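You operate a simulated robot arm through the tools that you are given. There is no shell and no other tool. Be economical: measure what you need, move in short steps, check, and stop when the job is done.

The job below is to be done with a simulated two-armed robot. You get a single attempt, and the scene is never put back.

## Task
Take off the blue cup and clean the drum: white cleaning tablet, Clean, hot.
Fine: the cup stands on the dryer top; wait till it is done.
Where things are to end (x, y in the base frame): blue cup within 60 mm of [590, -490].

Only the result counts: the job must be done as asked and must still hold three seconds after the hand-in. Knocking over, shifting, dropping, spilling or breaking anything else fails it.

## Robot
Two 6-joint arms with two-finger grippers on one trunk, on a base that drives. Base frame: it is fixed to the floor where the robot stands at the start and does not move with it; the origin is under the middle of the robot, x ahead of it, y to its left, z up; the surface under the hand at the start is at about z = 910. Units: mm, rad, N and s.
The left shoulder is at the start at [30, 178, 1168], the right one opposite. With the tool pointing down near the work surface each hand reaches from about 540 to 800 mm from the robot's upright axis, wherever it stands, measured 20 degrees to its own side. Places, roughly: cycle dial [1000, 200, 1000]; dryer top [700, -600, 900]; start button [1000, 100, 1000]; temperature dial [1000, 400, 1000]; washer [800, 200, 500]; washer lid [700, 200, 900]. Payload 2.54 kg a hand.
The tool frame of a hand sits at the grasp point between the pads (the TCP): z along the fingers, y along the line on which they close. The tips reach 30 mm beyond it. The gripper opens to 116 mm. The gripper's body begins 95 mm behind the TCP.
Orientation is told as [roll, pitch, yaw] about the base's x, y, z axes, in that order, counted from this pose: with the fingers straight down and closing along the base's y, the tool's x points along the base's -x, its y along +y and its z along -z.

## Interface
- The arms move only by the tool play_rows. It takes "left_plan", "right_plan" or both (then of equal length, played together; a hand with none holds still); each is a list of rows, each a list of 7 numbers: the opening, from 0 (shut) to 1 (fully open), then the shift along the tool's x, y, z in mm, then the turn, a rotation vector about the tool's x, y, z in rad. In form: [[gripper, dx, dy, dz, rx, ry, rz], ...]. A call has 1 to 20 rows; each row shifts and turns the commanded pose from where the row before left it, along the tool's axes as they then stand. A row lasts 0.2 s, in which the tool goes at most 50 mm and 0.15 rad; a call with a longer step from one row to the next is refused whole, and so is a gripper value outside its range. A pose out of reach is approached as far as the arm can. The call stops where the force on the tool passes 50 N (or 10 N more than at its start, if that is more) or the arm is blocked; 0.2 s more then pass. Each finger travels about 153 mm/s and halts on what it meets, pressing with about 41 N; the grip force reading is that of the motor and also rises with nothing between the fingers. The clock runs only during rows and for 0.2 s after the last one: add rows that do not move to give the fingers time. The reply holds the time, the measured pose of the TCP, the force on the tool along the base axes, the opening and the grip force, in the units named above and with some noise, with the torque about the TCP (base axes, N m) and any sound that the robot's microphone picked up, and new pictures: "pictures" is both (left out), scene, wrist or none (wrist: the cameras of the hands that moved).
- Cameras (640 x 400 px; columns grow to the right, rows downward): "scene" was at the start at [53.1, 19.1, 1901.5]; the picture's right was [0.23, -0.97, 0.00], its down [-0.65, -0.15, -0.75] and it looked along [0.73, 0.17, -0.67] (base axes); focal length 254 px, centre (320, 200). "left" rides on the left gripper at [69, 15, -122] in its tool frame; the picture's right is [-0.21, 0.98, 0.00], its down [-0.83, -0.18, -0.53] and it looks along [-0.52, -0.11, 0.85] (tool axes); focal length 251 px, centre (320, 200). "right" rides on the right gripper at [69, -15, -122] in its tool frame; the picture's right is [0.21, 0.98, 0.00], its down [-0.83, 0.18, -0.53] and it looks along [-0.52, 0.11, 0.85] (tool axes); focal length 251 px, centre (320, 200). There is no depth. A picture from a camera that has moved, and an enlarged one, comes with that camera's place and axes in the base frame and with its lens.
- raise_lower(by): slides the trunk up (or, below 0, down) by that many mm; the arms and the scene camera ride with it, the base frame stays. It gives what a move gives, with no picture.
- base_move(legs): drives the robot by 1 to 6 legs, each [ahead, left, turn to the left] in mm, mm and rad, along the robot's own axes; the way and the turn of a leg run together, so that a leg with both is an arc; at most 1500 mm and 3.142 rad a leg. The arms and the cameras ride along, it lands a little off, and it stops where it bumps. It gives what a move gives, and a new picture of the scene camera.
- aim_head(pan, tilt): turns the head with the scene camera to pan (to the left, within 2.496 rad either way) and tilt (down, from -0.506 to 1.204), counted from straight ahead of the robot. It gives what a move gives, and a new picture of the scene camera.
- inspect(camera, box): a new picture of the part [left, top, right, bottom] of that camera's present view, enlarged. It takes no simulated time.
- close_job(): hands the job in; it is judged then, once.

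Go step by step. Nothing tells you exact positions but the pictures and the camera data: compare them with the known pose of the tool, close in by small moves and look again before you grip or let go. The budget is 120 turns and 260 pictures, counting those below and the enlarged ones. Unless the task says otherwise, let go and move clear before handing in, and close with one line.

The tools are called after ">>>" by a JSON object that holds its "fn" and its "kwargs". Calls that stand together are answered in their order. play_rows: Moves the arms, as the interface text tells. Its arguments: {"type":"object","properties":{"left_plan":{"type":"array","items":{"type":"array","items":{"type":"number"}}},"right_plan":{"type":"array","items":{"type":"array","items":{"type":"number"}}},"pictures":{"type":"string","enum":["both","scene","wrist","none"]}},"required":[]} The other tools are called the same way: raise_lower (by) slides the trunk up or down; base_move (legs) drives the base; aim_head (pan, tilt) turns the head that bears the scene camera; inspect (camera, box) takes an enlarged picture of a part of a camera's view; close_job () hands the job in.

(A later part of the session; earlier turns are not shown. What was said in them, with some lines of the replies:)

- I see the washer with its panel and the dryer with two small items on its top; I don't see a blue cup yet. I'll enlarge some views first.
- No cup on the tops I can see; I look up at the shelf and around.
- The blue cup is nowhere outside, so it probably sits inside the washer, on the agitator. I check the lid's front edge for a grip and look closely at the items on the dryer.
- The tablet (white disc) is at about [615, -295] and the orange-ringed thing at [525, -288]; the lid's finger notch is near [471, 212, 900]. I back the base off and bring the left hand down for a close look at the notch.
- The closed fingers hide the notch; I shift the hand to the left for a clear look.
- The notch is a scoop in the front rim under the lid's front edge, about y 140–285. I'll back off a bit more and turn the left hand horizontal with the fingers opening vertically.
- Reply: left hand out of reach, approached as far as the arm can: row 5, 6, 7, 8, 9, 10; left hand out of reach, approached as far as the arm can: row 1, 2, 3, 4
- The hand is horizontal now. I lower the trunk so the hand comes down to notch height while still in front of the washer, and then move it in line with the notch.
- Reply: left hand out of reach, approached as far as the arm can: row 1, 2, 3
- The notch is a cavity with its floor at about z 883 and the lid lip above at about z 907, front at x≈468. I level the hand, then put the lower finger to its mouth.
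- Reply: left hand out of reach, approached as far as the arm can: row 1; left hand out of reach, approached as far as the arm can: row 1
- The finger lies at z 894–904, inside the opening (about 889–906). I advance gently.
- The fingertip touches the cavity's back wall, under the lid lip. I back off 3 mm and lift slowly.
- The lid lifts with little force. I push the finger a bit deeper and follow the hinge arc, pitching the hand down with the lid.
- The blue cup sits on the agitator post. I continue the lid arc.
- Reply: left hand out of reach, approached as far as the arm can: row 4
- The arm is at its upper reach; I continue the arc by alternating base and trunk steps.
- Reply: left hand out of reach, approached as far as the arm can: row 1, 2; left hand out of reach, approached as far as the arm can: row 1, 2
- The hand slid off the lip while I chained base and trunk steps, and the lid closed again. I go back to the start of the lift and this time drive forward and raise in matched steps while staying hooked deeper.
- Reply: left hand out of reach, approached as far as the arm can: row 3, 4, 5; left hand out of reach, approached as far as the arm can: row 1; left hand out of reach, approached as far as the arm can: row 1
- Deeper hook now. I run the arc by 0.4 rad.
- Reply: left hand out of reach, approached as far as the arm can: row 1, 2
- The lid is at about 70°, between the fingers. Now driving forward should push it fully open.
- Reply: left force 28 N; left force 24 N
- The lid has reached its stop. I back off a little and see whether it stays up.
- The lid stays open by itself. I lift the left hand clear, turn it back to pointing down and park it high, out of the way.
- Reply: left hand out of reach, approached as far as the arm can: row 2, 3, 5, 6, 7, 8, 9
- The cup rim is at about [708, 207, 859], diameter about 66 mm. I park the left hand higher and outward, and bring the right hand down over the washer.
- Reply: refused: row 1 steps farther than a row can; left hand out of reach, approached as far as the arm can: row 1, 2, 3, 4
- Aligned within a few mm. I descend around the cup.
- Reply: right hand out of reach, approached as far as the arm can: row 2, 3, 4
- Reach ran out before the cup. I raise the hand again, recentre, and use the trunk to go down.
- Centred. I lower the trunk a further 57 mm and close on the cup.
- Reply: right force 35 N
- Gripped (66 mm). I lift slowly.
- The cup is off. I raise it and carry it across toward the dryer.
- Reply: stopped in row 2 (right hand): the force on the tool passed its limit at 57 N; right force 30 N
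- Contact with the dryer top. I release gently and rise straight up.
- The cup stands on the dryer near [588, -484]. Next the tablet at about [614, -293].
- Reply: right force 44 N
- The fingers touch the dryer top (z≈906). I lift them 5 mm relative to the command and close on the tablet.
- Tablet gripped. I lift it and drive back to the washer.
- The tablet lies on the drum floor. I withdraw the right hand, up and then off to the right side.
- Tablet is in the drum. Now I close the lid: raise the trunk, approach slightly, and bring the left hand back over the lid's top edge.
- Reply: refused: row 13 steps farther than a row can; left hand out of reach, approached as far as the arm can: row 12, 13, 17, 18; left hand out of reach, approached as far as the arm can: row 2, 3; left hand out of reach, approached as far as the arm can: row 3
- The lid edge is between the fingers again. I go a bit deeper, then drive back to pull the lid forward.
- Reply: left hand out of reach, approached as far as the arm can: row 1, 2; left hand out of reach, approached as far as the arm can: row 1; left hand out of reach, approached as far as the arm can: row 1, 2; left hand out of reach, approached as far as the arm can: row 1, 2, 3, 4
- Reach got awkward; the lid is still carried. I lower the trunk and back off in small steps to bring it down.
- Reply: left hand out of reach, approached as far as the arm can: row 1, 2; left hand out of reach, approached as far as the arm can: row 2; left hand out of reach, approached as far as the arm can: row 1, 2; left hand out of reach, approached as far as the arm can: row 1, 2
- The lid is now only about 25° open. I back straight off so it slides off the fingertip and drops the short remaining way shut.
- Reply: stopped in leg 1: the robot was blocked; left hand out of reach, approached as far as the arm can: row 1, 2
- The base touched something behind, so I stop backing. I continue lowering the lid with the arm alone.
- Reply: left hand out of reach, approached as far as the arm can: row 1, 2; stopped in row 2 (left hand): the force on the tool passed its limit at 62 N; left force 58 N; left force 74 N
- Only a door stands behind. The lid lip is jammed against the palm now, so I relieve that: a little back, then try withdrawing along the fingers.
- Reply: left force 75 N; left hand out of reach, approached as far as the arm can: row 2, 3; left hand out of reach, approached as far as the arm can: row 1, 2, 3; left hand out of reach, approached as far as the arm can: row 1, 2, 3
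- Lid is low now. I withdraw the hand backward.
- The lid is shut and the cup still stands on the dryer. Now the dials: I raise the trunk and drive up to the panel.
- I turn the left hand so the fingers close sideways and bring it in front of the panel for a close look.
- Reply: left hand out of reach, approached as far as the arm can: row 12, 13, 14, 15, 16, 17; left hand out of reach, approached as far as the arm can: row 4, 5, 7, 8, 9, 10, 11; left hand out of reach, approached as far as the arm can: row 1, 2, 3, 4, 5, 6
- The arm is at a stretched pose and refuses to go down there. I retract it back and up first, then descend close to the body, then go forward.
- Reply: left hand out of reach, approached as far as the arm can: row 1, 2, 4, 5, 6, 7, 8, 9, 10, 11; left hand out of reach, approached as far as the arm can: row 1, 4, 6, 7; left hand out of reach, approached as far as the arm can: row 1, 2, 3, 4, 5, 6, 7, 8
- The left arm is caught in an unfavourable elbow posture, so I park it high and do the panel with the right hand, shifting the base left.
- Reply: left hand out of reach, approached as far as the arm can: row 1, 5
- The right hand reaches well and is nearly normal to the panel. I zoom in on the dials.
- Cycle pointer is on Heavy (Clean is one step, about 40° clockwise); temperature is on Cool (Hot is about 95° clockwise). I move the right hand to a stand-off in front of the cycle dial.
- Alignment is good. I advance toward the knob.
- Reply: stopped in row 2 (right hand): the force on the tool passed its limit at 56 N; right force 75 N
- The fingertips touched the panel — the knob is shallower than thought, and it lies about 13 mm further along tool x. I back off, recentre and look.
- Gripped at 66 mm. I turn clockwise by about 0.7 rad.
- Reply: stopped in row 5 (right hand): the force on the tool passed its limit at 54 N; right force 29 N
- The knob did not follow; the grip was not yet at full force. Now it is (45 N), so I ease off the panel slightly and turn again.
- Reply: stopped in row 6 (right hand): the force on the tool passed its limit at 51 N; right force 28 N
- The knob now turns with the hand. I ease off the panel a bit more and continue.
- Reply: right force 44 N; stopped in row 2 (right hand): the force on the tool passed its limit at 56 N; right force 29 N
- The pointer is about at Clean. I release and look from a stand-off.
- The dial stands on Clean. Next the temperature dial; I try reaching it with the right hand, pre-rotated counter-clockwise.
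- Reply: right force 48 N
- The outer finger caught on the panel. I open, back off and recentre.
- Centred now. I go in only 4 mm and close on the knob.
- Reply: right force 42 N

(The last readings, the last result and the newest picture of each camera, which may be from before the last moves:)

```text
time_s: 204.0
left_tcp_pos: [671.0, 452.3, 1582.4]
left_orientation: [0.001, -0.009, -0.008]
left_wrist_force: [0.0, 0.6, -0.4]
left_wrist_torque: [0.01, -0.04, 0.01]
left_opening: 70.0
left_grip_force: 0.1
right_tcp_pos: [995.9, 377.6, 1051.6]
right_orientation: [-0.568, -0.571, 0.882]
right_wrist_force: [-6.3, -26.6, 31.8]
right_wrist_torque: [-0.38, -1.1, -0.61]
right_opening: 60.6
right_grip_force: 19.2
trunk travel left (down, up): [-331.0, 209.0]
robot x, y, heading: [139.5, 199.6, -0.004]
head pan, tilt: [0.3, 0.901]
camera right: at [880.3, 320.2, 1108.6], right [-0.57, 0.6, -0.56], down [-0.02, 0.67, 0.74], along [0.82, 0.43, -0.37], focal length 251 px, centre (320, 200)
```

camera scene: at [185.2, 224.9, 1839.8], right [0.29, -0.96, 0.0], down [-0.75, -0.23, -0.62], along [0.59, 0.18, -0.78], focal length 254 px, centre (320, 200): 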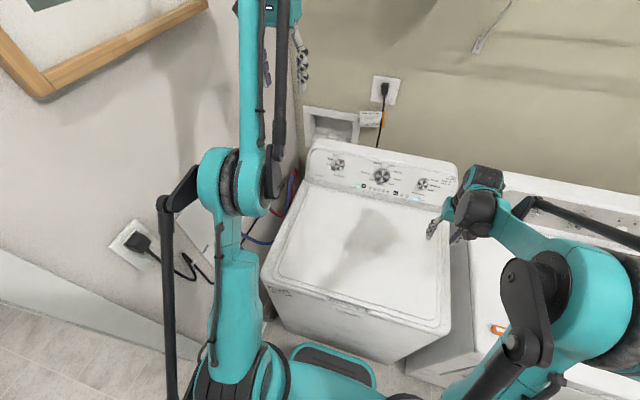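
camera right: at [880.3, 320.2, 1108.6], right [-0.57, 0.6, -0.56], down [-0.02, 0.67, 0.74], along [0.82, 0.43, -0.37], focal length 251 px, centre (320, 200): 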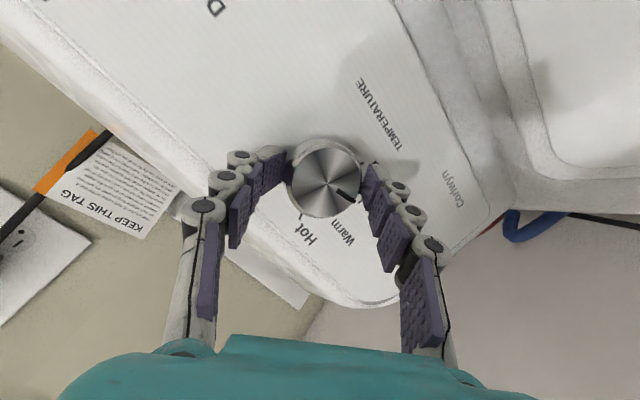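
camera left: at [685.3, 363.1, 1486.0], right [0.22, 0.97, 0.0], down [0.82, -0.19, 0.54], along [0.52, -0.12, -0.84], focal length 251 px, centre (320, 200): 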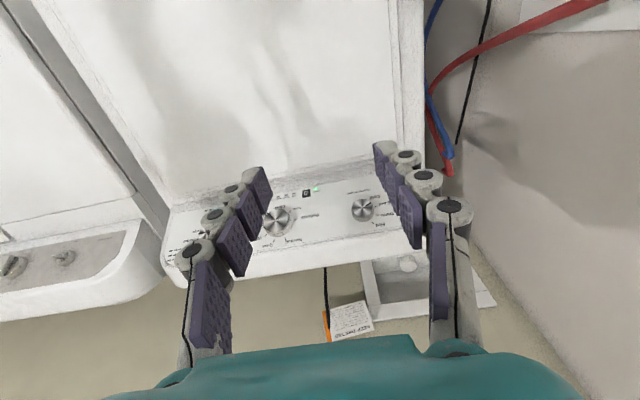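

The upper finger hits the panel first, so the panel is steeper than my approach. I back off and pitch the hand about 10° more toward horizontal.

>>> {"fn": "play_rows", "kwargs": {"right_plan": [[0.65, 0, 0, -5, 0, 0, 0], [0.65, 0, 0, -20, 0, 0, 0], [0.65, 0, 0, 0, 0, 0, 0.144], [0.65, 0, 0, 0, 0, 0, 0.144], [0.65, 0, 0, 0, 0, 0, 0.144], [0.65, 0, 0, 0, 0, 0, 0.144], [0.65, 0, 0, 0, 0, 0, 0.144], [0.65, 0, 8, 0, 0, -0.09, 0], [0.65, 0, 0, 0, 0, -0.09, 0], [0.65, 0, 0, 0, 0, 0, 0]], "pictures": "wrist"}}

>>> {"fn": "inspect", "kwargs": {"camera": "right", "box": [200, 80, 440, 230]}}

```text
time_s: 206.2
left_tcp_pos: [676.9, 458.5, 1578.6]
left_orientation: [-0.003, -0.006, -0.006]
left_wrist_force: [0.5, 0.3, 0.4]
left_wrist_torque: [0.0, -0.01, 0.0]
left_opening: 69.6
left_grip_force: 0.1
right_tcp_pos: [981.0, 392.1, 1066.3]
right_orientation: [0.029, -0.957, -0.023]
right_wrist_force: [0.9, 1.1, 0.6]
right_wrist_torque: [-0.01, 0.0, -0.04]
right_opening: 75.5
right_grip_force: 0.2
trunk travel left (down, up): [-331.0, 209.0]
robot x, y, heading: [137.2, 202.2, -0.006]
head pan, tilt: [0.3, 0.901]
camera right: at [841.3, 376.1, 1080.1], right [-0.12, 0.98, -0.16], down [0.04, 0.17, 0.99], along [0.99, 0.12, -0.06], focal length 251 px, centre (320, 200)
```

right: 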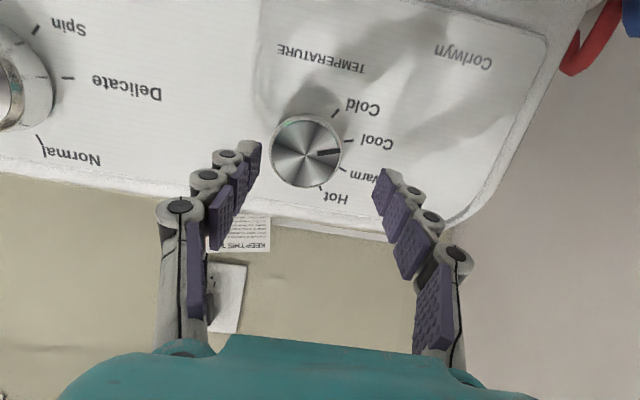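

```text
2.67 times, centred on (320, 155) of right
camera zoom: at [841.3, 376.1, 1080.1], right [-0.12, 0.98, -0.16], down [0.04, 0.17, 0.99], along [0.99, 0.12, -0.06], focal length 670 px, centre (320, 320)
```

zoom: 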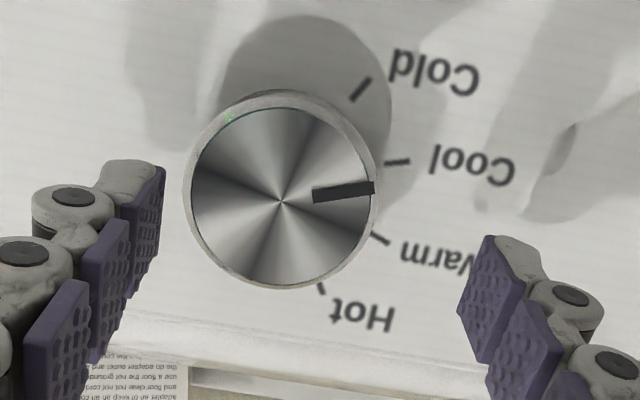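

>>> {"fn": "play_rows", "kwargs": {"right_plan": [[0.6, 10, -10, 0, 0, 0, 0], [0.6, 0, 0, 0, 0, 0, -0.15], [0.6, 0, 0, 0, 0, 0, -0.15], [0.6, 0, 0, 0, 0, 0, -0.15], [0.6, 0, 0, 0, 0, 0, -0.15], [0.6, 0, 0, 15, 0, 0, 0], [0.6, 0, 0, 0, 0, 0, 0]], "pictures": "wrist"}}

```text
time_s: 207.8
left_tcp_pos: [676.6, 458.0, 1578.7]
left_orientation: [-0.005, -0.006, -0.008]
left_wrist_force: [-0.2, 0.0, 0.7]
left_wrist_torque: [-0.01, -0.01, -0.02]
left_opening: 69.7
left_grip_force: 0.1
right_tcp_pos: [987.8, 383.5, 1047.4]
right_orientation: [-0.661, -0.752, 0.862]
right_wrist_force: [-1.1, -0.9, -0.3]
right_wrist_torque: [-0.01, -0.02, 0.0]
right_opening: 69.6
right_grip_force: 0.1
trunk travel left (down, up): [-331.0, 209.0]
robot x, y, heading: [140.6, 204.1, -0.005]
head pan, tilt: [0.3, 0.901]
camera right: at [859.7, 330.4, 1078.9], right [-0.42, 0.69, -0.58], down [-0.1, 0.6, 0.79], along [0.9, 0.39, -0.18], focal length 251 px, centre (320, 200)
```

right: 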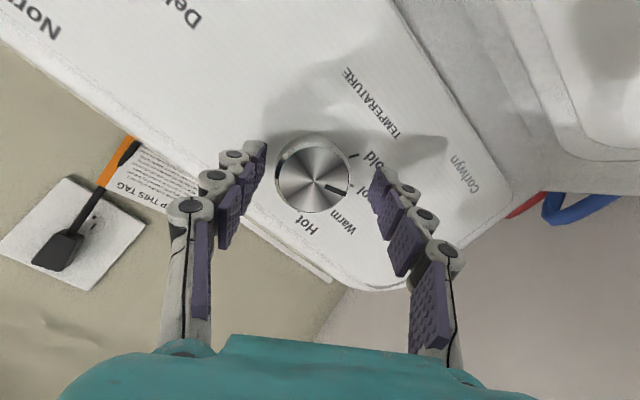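

>>> {"fn": "play_rows", "kwargs": {"right_plan": [[0.6, -2, -4, 9, 0, 0, 0], [0.6, 0, 0, 0, 0, 0, 0], [0.45, 0, 0, 0, 0, 0, 0], [0.28, 0, 0, 0, 0, 0, 0], [0.26, 0, 0, 0, 0, 0, 0], [0.26, 0, 0, 0, 0, 0, 0]], "pictures": "wrist"}}

```text
time_s: 209.2
left_tcp_pos: [672.8, 456.3, 1580.8]
left_orientation: [-0.004, -0.009, -0.007]
left_wrist_force: [0.9, 0.1, -0.6]
left_wrist_torque: [0.0, 0.0, 0.03]
left_opening: 69.5
left_grip_force: 0.0
right_tcp_pos: [994.3, 379.1, 1048.6]
right_orientation: [-0.663, -0.755, 0.863]
right_wrist_force: [-20.5, -4.6, 10.4]
right_wrist_torque: [-0.07, 0.12, -0.06]
right_opening: 46.5
right_grip_force: 45.1
trunk travel left (down, up): [-331.0, 209.0]
robot x, y, heading: [138.9, 198.8, -0.005]
head pan, tilt: [0.3, 0.901]
camera right: at [866.7, 327.5, 1079.5], right [-0.42, 0.69, -0.58], down [-0.1, 0.6, 0.79], along [0.9, 0.39, -0.18], focal length 251 px, centre (320, 200)
```

right: 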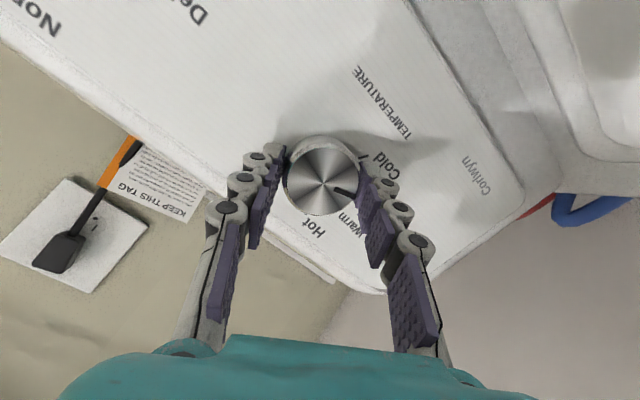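

A clean grip on the temperature knob. I turn it clockwise about 1.35 rad.

>>> {"fn": "play_rows", "kwargs": {"right_plan": [[0.24, 0, 0, -1, 0, 0, 0.05], [0.24, 0, 0, 0, 0, 0, 0.1], [0.24, 0, 0, 0, 0, 0, 0.1], [0.24, 0, 0, 0, 0, 0, 0.1], [0.24, 0, 0, 0, 0, 0, 0.1], [0.24, 0, 0, 0, 0, 0, 0.1], [0.24, 0, 0, 0, 0, 0, 0.1], [0.24, 0, 0, 0, 0, 0, 0.1], [0.24, 0, 0, 0, 0, 0, 0.1], [0.24, 0, 0, 0, 0, 0, 0.1], [0.24, 0, 0, 0, 0, 0, 0.1], [0.24, 0, 0, 0, 0, 0, 0.1], [0.24, 0, 0, 0, 0, 0, 0.1], [0.24, 0, 0, 0, 0, 0, 0.1], [0.24, 0, 0, 0, 0, 0, 0]], "pictures": "wrist"}}

```text
time_s: 212.4
left_tcp_pos: [675.4, 460.9, 1580.0]
left_orientation: [-0.005, -0.007, -0.008]
left_wrist_force: [-1.6, -0.3, -0.2]
left_wrist_torque: [0.0, -0.02, -0.03]
left_opening: 69.7
left_grip_force: 0.0
right_tcp_pos: [993.3, 384.9, 1047.7]
right_orientation: [0.778, -0.627, -1.022]
right_wrist_force: [-1.4, 17.0, 11.3]
right_wrist_torque: [0.49, -0.28, 0.73]
right_opening: 46.5
right_grip_force: 44.5
trunk travel left (down, up): [-331.0, 209.0]
robot x, y, heading: [138.5, 200.0, -0.002]
head pan, tilt: [0.3, 0.901]
camera right: at [858.9, 418.9, 1069.8], right [0.29, 0.85, 0.43], down [-0.02, -0.45, 0.9], along [0.96, -0.27, -0.12], focal length 251 px, centre (320, 200)
```

right: 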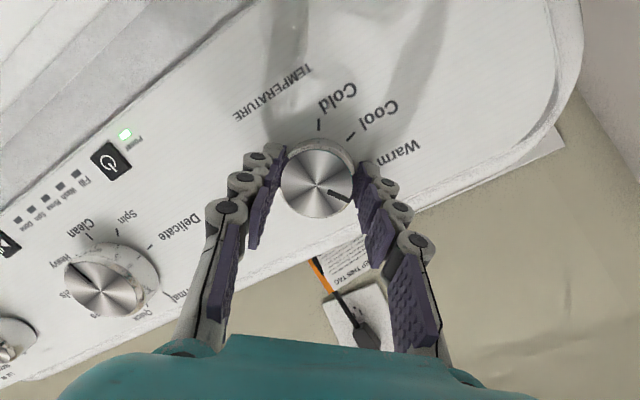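

>>> {"fn": "play_rows", "kwargs": {"right_plan": [[0.5, 0, 0, 0, 0, 0, 0], [0.7, 0, 0, 0, 0, 0, 0], [0.7, 0, 0, -20, 0, 0, 0], [0.7, 0, 0, -30, 0, 0, 0], [0.7, 0, 0, 0, 0, 0, -0.15], [0.7, 0, 0, 0, 0, 0, -0.15], [0.7, 0, 0, 0, 0, 0, -0.15], [0.7, 0, 0, 0, 0, 0, -0.15], [0.7, 0, 0, 0, 0, 0, -0.15], [0.7, 0, 0, 0, 0, 0, 0]], "pictures": "none"}}

>>> {"fn": "inspect", "kwargs": {"camera": "right", "box": [200, 80, 440, 230]}}

```text
time_s: 214.6
left_tcp_pos: [677.6, 457.0, 1579.7]
left_orientation: [-0.004, -0.004, -0.006]
left_wrist_force: [-1.0, -0.2, -0.2]
left_wrist_torque: [0.02, 0.0, 0.01]
left_opening: 69.6
left_grip_force: 0.2
right_tcp_pos: [954.5, 379.9, 1075.1]
right_orientation: [0.026, -0.957, -0.021]
right_wrist_force: [-0.5, -0.5, 0.2]
right_wrist_torque: [0.0, 0.01, -0.02]
right_opening: 81.4
right_grip_force: 0.0
trunk travel left (down, up): [-331.0, 209.0]
robot x, y, heading: [140.4, 203.7, -0.005]
head pan, tilt: [0.3, 0.901]
```

```text
2.67 times, centred on (320, 155) of right
camera zoom: at [815.0, 364.6, 1090.2], right [-0.12, 0.98, -0.16], down [0.04, 0.17, 0.99], along [0.99, 0.12, -0.06], focal length 670 px, centre (320, 320)
```

zoom: 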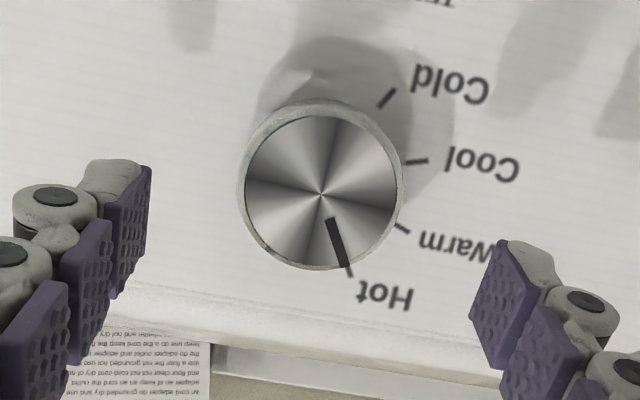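

Temperature stands on Hot. Now the start button at about [983, 112, 965]: I bring the closed right hand in front of it.

>>> {"fn": "play_rows", "kwargs": {"right_plan": [[0, 0, -38, -15, 0, 0, 0], [0, 0, -38, 0, 0, 0, 0], [0, 0, -38, 0, 0, 0, 0], [0, 0, -38, 0, 0, 0, 0], [0, 0, -38, 0, 0, 0, 0], [0, 0, -38, 0, 0, 0, 0], [0, 0, -40, 0, 0, 0, 0], [0, 37, 0, 5, 0, 0, 0], [0, 37, 0, 5, 0, 0, 0], [0, 0, 0, 0, 0, 0, 0]], "pictures": "wrist"}}

```text
time_s: 216.8
left_tcp_pos: [678.5, 458.2, 1578.4]
left_orientation: [-0.004, -0.005, -0.008]
left_wrist_force: [0.2, 0.5, -0.5]
left_wrist_torque: [0.0, -0.01, 0.0]
left_opening: 69.6
left_grip_force: 0.1
right_tcp_pos: [905.4, 112.8, 1010.1]
right_orientation: [0.028, -0.956, -0.022]
right_wrist_force: [-0.6, -0.6, 0.5]
right_wrist_torque: [0.03, -0.03, -0.03]
right_opening: 0.0
right_grip_force: 28.7
trunk travel left (down, up): [-331.0, 209.0]
robot x, y, heading: [141.0, 201.5, -0.003]
head pan, tilt: [0.3, 0.901]
camera right: at [766.2, 97.9, 1025.2], right [-0.12, 0.98, -0.16], down [0.04, 0.17, 0.99], along [0.99, 0.12, -0.06], focal length 251 px, centre (320, 200)
```

right: 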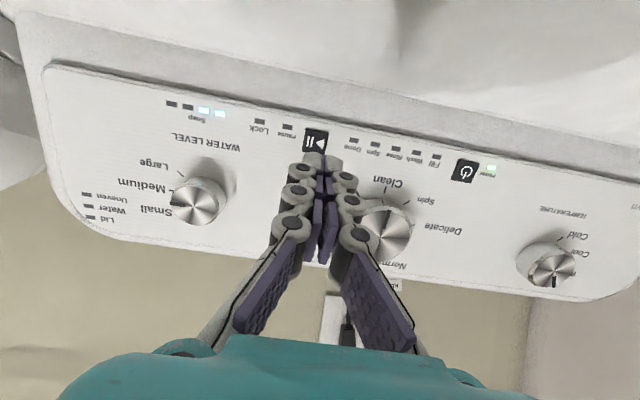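

>>> {"fn": "play_rows", "kwargs": {"right_plan": [[0, -1, -3, 25, 0, 0, 0], [0, 0, 0, 20, 0, 0, 0], [0, 0, 0, 0, 0, 0, 0]], "pictures": "wrist"}}

```text
time_s: 217.6
left_tcp_pos: [677.1, 457.7, 1579.0]
left_orientation: [-0.003, -0.005, -0.007]
left_wrist_force: [0.5, -0.9, -0.5]
left_wrist_torque: [0.0, 0.0, 0.02]
left_opening: 69.5
left_grip_force: 0.0
right_tcp_pos: [944.1, 111.6, 988.2]
right_orientation: [0.03, -0.956, -0.024]
right_wrist_force: [-0.7, 0.6, 0.4]
right_wrist_torque: [-0.04, 0.02, 0.0]
right_opening: 0.0
right_grip_force: 28.8
trunk travel left (down, up): [-331.0, 209.0]
robot x, y, heading: [139.7, 204.3, -0.002]
head pan, tilt: [0.3, 0.901]
camera right: at [805.0, 95.4, 1002.7], right [-0.12, 0.98, -0.16], down [0.04, 0.16, 0.99], along [0.99, 0.12, -0.06], focal length 251 px, centre (320, 200)
```

right: 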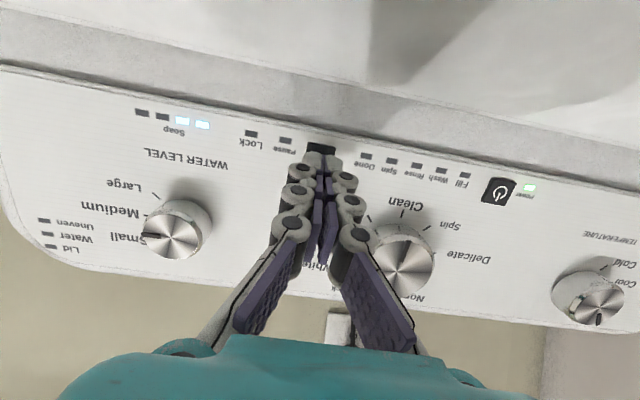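

>>> {"fn": "play_rows", "kwargs": {"right_plan": [[0, 4, 0, 10, 0, 0, 0], [0, 0, 0, 4, 0, 0, 0], [0, 0, 0, 3, 0, 0, 0], [0, 0, 0, 2, 0, 0, 0], [0, 0, 0, 0, 0, 0, 0]], "pictures": "wrist"}}

```text
time_s: 218.8
left_tcp_pos: [677.1, 457.6, 1578.2]
left_orientation: [-0.005, -0.006, -0.008]
left_wrist_force: [-0.7, 0.7, 0.5]
left_wrist_torque: [-0.01, 0.02, 0.02]
left_opening: 69.5
left_grip_force: 0.1
right_tcp_pos: [957.5, 110.9, 974.0]
right_orientation: [0.031, -0.957, -0.024]
right_wrist_force: [0.2, 0.3, 0.1]
right_wrist_torque: [0.01, -0.01, -0.01]
right_opening: 0.1
right_grip_force: 28.2
trunk travel left (down, up): [-331.0, 209.0]
robot x, y, heading: [139.9, 204.8, 0.002]
head pan, tilt: [0.3, 0.901]
camera right: at [818.2, 95.1, 988.7], right [-0.12, 0.98, -0.16], down [0.04, 0.16, 0.99], along [0.99, 0.12, -0.06], focal length 251 px, centre (320, 200)
```

right: 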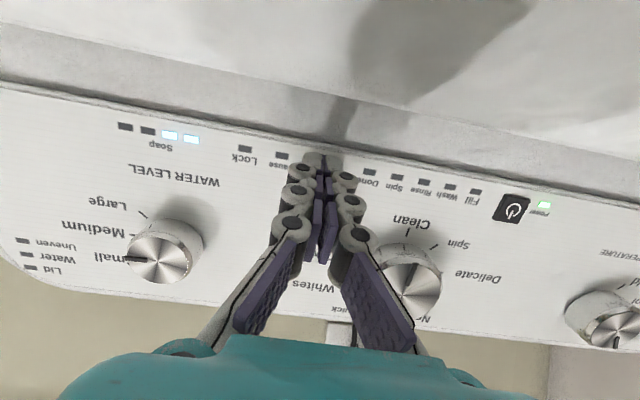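

>>> {"fn": "play_rows", "kwargs": {"right_plan": [[0, 0, 0, 3, 0, 0, 0], [0, 0, 0, 3, 0, 0, 0], [0, 0, 0, 2, 0, 0, 0], [0, 0, 0, 2, 0, 0, 0], [0, 0, 0, 0, 0, 0, 0]], "pictures": "wrist"}}

```text
time_s: 220.0
left_tcp_pos: [673.0, 457.9, 1581.4]
left_orientation: [-0.003, -0.009, -0.005]
left_wrist_force: [0.6, 0.9, -0.2]
left_wrist_torque: [0.0, -0.01, 0.01]
left_opening: 69.7
left_grip_force: 0.0
right_tcp_pos: [962.2, 111.2, 972.0]
right_orientation: [0.029, -0.958, -0.024]
right_wrist_force: [-32.8, 1.7, 5.6]
right_wrist_torque: [0.02, 0.03, 0.03]
right_opening: 6.2
right_grip_force: 28.7
trunk travel left (down, up): [-331.0, 209.0]
robot x, y, heading: [139.8, 200.1, -0.002]
head pan, tilt: [0.3, 0.901]
heard: click
camera right: at [822.9, 95.2, 986.2], right [-0.12, 0.98, -0.16], down [0.04, 0.16, 0.99], along [0.99, 0.12, -0.06], focal length 251 px, centre (320, 200)
```

right: 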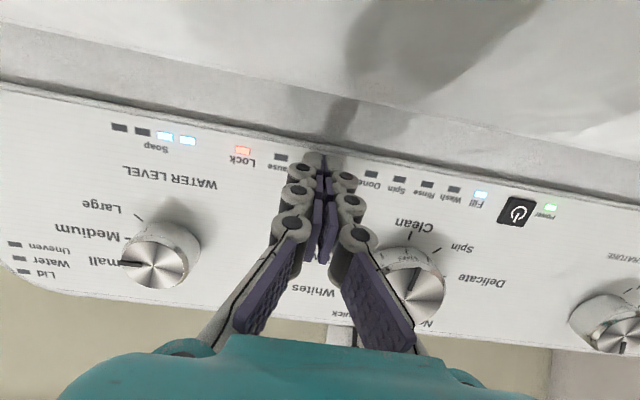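

The cycle has started (click, Fill and Lock lit). I back the hand off and wait.

>>> {"fn": "play_rows", "kwargs": {"right_plan": [[0, 0, 0, -10, 0, 0, 0], [0, 0, 0, -40, 0, 0, 0], [0, 0, 0, -40, 0, 0, 0], [0, 0, 0, 0, 0, 0, 0], [0, 0, 0, 0, 0, 0, 0], [0, 0, 0, 0, 0, 0, 0], [0, 0, 0, 0, 0, 0, 0], [0, 0, 0, 0, 0, 0, 0], [0, 0, 0, 0, 0, 0, 0], [0, 0, 0, 0, 0, 0, 0], [0, 0, 0, 0, 0, 0, 0], [0, 0, 0, 0, 0, 0, 0], [0, 0, 0, 0, 0, 0, 0], [0, 0, 0, 0, 0, 0, 0], [0, 0, 0, 0, 0, 0, 0], [0, 0, 0, 0, 0, 0, 0], [0, 0, 0, 0, 0, 0, 0], [0, 0, 0, 0, 0, 0, 0], [0, 0, 0, 0, 0, 0, 0], [0, 0, 0, 0, 0, 0, 0]], "pictures": "none"}}

>>> {"fn": "inspect", "kwargs": {"camera": "right", "box": [40, 60, 560, 300]}}

>>> {"fn": "play_rows", "kwargs": {"right_plan": [[0, 0, 0, 0, 0, 0, 0], [0, 0, 0, 0, 0, 0, 0], [0, 0, 0, 0, 0, 0, 0], [0, 0, 0, 0, 0, 0, 0], [0, 0, 0, 0, 0, 0, 0], [0, 0, 0, 0, 0, 0, 0], [0, 0, 0, 0, 0, 0, 0], [0, 0, 0, 0, 0, 0, 0], [0, 0, 0, 0, 0, 0, 0], [0, 0, 0, 0, 0, 0, 0], [0, 0, 0, 0, 0, 0, 0], [0, 0, 0, 0, 0, 0, 0], [0, 0, 0, 0, 0, 0, 0], [0, 0, 0, 0, 0, 0, 0], [0, 0, 0, 0, 0, 0, 0], [0, 0, 0, 0, 0, 0, 0], [0, 0, 0, 0, 0, 0, 0], [0, 0, 0, 0, 0, 0, 0], [0, 0, 0, 0, 0, 0, 0], [0, 0, 0, 0, 0, 0, 0]], "pictures": "none"}}

>>> {"fn": "play_rows", "kwargs": {"right_plan": [[0, 0, 0, 0, 0, 0, 0], [0, 0, 0, 0, 0, 0, 0], [0, 0, 0, 0, 0, 0, 0], [0, 0, 0, 0, 0, 0, 0], [0, 0, 0, 0, 0, 0, 0], [0, 0, 0, 0, 0, 0, 0], [0, 0, 0, 0, 0, 0, 0], [0, 0, 0, 0, 0, 0, 0], [0, 0, 0, 0, 0, 0, 0], [0, 0, 0, 0, 0, 0, 0], [0, 0, 0, 0, 0, 0, 0], [0, 0, 0, 0, 0, 0, 0], [0, 0, 0, 0, 0, 0, 0], [0, 0, 0, 0, 0, 0, 0], [0, 0, 0, 0, 0, 0, 0], [0, 0, 0, 0, 0, 0, 0], [0, 0, 0, 0, 0, 0, 0], [0, 0, 0, 0, 0, 0, 0], [0, 0, 0, 0, 0, 0, 0], [0, 0, 0, 0, 0, 0, 0]], "pictures": "none"}}

>>> {"fn": "play_rows", "kwargs": {"right_plan": [[0, 0, 0, 0, 0, 0, 0], [0, 0, 0, 0, 0, 0, 0], [0, 0, 0, 0, 0, 0, 0], [0, 0, 0, 0, 0, 0, 0], [0, 0, 0, 0, 0, 0, 0], [0, 0, 0, 0, 0, 0, 0], [0, 0, 0, 0, 0, 0, 0], [0, 0, 0, 0, 0, 0, 0], [0, 0, 0, 0, 0, 0, 0], [0, 0, 0, 0, 0, 0, 0], [0, 0, 0, 0, 0, 0, 0], [0, 0, 0, 0, 0, 0, 0], [0, 0, 0, 0, 0, 0, 0], [0, 0, 0, 0, 0, 0, 0], [0, 0, 0, 0, 0, 0, 0], [0, 0, 0, 0, 0, 0, 0], [0, 0, 0, 0, 0, 0, 0], [0, 0, 0, 0, 0, 0, 0], [0, 0, 0, 0, 0, 0, 0], [0, 0, 0, 0, 0, 0, 0]], "pictures": "none"}}

>>> {"fn": "inspect", "kwargs": {"camera": "right", "box": [40, 60, 560, 300]}}

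```text
time_s: 224.2
left_tcp_pos: [676.6, 457.9, 1579.4]
left_orientation: [-0.003, -0.004, -0.007]
left_wrist_force: [0.0, 0.1, 0.5]
left_wrist_torque: [-0.01, 0.0, -0.02]
left_opening: 69.6
left_grip_force: 0.1
right_tcp_pos: [896.8, 109.7, 1021.4]
right_orientation: [0.029, -0.957, -0.023]
right_wrist_force: [-0.3, -0.8, 0.3]
right_wrist_torque: [-0.03, 0.02, -0.02]
right_opening: 0.0
right_grip_force: 28.7
trunk travel left (down, up): [-331.0, 209.0]
robot x, y, heading: [138.3, 205.0, -0.005]
head pan, tilt: [0.3, 0.901]
```

```text
1.23 times, centred on (300, 180) of right
camera zoom: at [756.0, 93.9, 1036.5], right [-0.12, 0.98, -0.16], down [0.04, 0.16, 0.99], along [0.99, 0.12, -0.06], focal length 310 px, centre (345, 225)
```

zoom: 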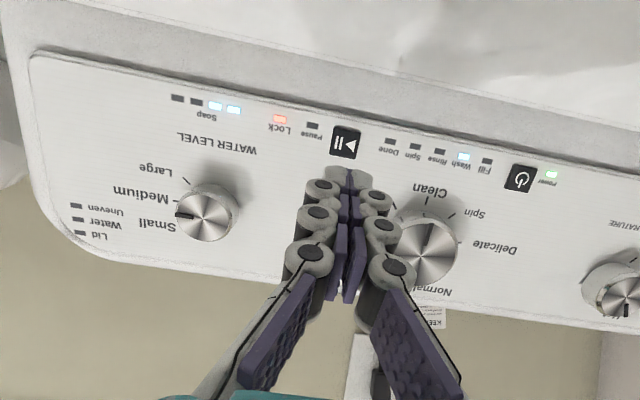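

```text
time_s: 228.4
left_tcp_pos: [677.3, 457.4, 1578.8]
left_orientation: [-0.003, -0.006, -0.007]
left_wrist_force: [-0.2, -0.1, -1.1]
left_wrist_torque: [-0.01, 0.0, 0.0]
left_opening: 69.6
left_grip_force: 0.1
right_tcp_pos: [895.0, 109.8, 1020.9]
right_orientation: [0.03, -0.956, -0.025]
right_wrist_force: [-0.3, -0.2, 0.1]
right_wrist_torque: [0.02, 0.01, 0.0]
right_opening: 0.0
right_grip_force: 27.9
trunk travel left (down, up): [-331.0, 209.0]
robot x, y, heading: [138.3, 201.8, -0.007]
head pan, tilt: [0.3, 0.901]
```

```text
time_s: 232.6
left_tcp_pos: [678.7, 457.5, 1578.9]
left_orientation: [-0.004, -0.005, -0.007]
left_wrist_force: [0.4, 0.1, -0.6]
left_wrist_torque: [0.01, 0.03, -0.01]
left_opening: 69.7
left_grip_force: 0.0
right_tcp_pos: [895.3, 109.0, 1021.2]
right_orientation: [0.028, -0.957, -0.024]
right_wrist_force: [-0.3, 0.0, 0.3]
right_wrist_torque: [-0.01, 0.01, -0.01]
right_opening: 0.1
right_grip_force: 27.9
trunk travel left (down, up): [-331.0, 209.0]
robot x, y, heading: [141.7, 200.5, 0.003]
head pan, tilt: [0.3, 0.901]
```

```text
time_s: 236.8
left_tcp_pos: [676.4, 457.5, 1579.6]
left_orientation: [-0.003, -0.005, -0.007]
left_wrist_force: [0.4, 0.4, 0.3]
left_wrist_torque: [-0.05, 0.0, 0.0]
left_opening: 69.6
left_grip_force: 0.1
right_tcp_pos: [895.1, 109.1, 1020.2]
right_orientation: [0.031, -0.956, -0.025]
right_wrist_force: [-0.4, 0.4, -0.5]
right_wrist_torque: [0.0, -0.01, -0.02]
right_opening: 0.0
right_grip_force: 28.9
trunk travel left (down, up): [-331.0, 209.0]
robot x, y, heading: [141.2, 202.5, -0.004]
head pan, tilt: [0.3, 0.901]
```

```text
1.23 times, centred on (300, 180) of right
camera zoom: at [756.0, 93.9, 1036.5], right [-0.12, 0.98, -0.16], down [0.04, 0.16, 0.99], along [0.99, 0.12, -0.06], focal length 310 px, centre (345, 225)
```

zoom: 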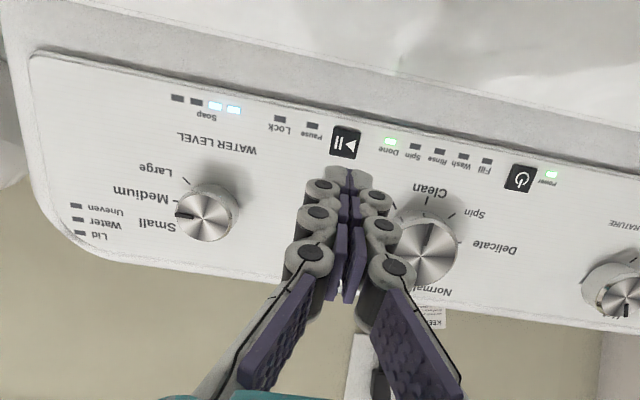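

The Done light is lit and the Lock light is off, so the cycle has finished. The hands are clear and the cup stands on the dryer, so I hand in.

>>> {"fn": "close_job", "kwargs": {}}

```text
The job is handed in.
```

The drum has been cleaned on Clean at Hot with the white tablet, the Done light came on, and the blue cup stands on the dryer at about [588, -484]. During the job the washer lid slipped off the hand and fell shut once, and the base bumped something behind the robot, probably the door. I saw no damage from either.
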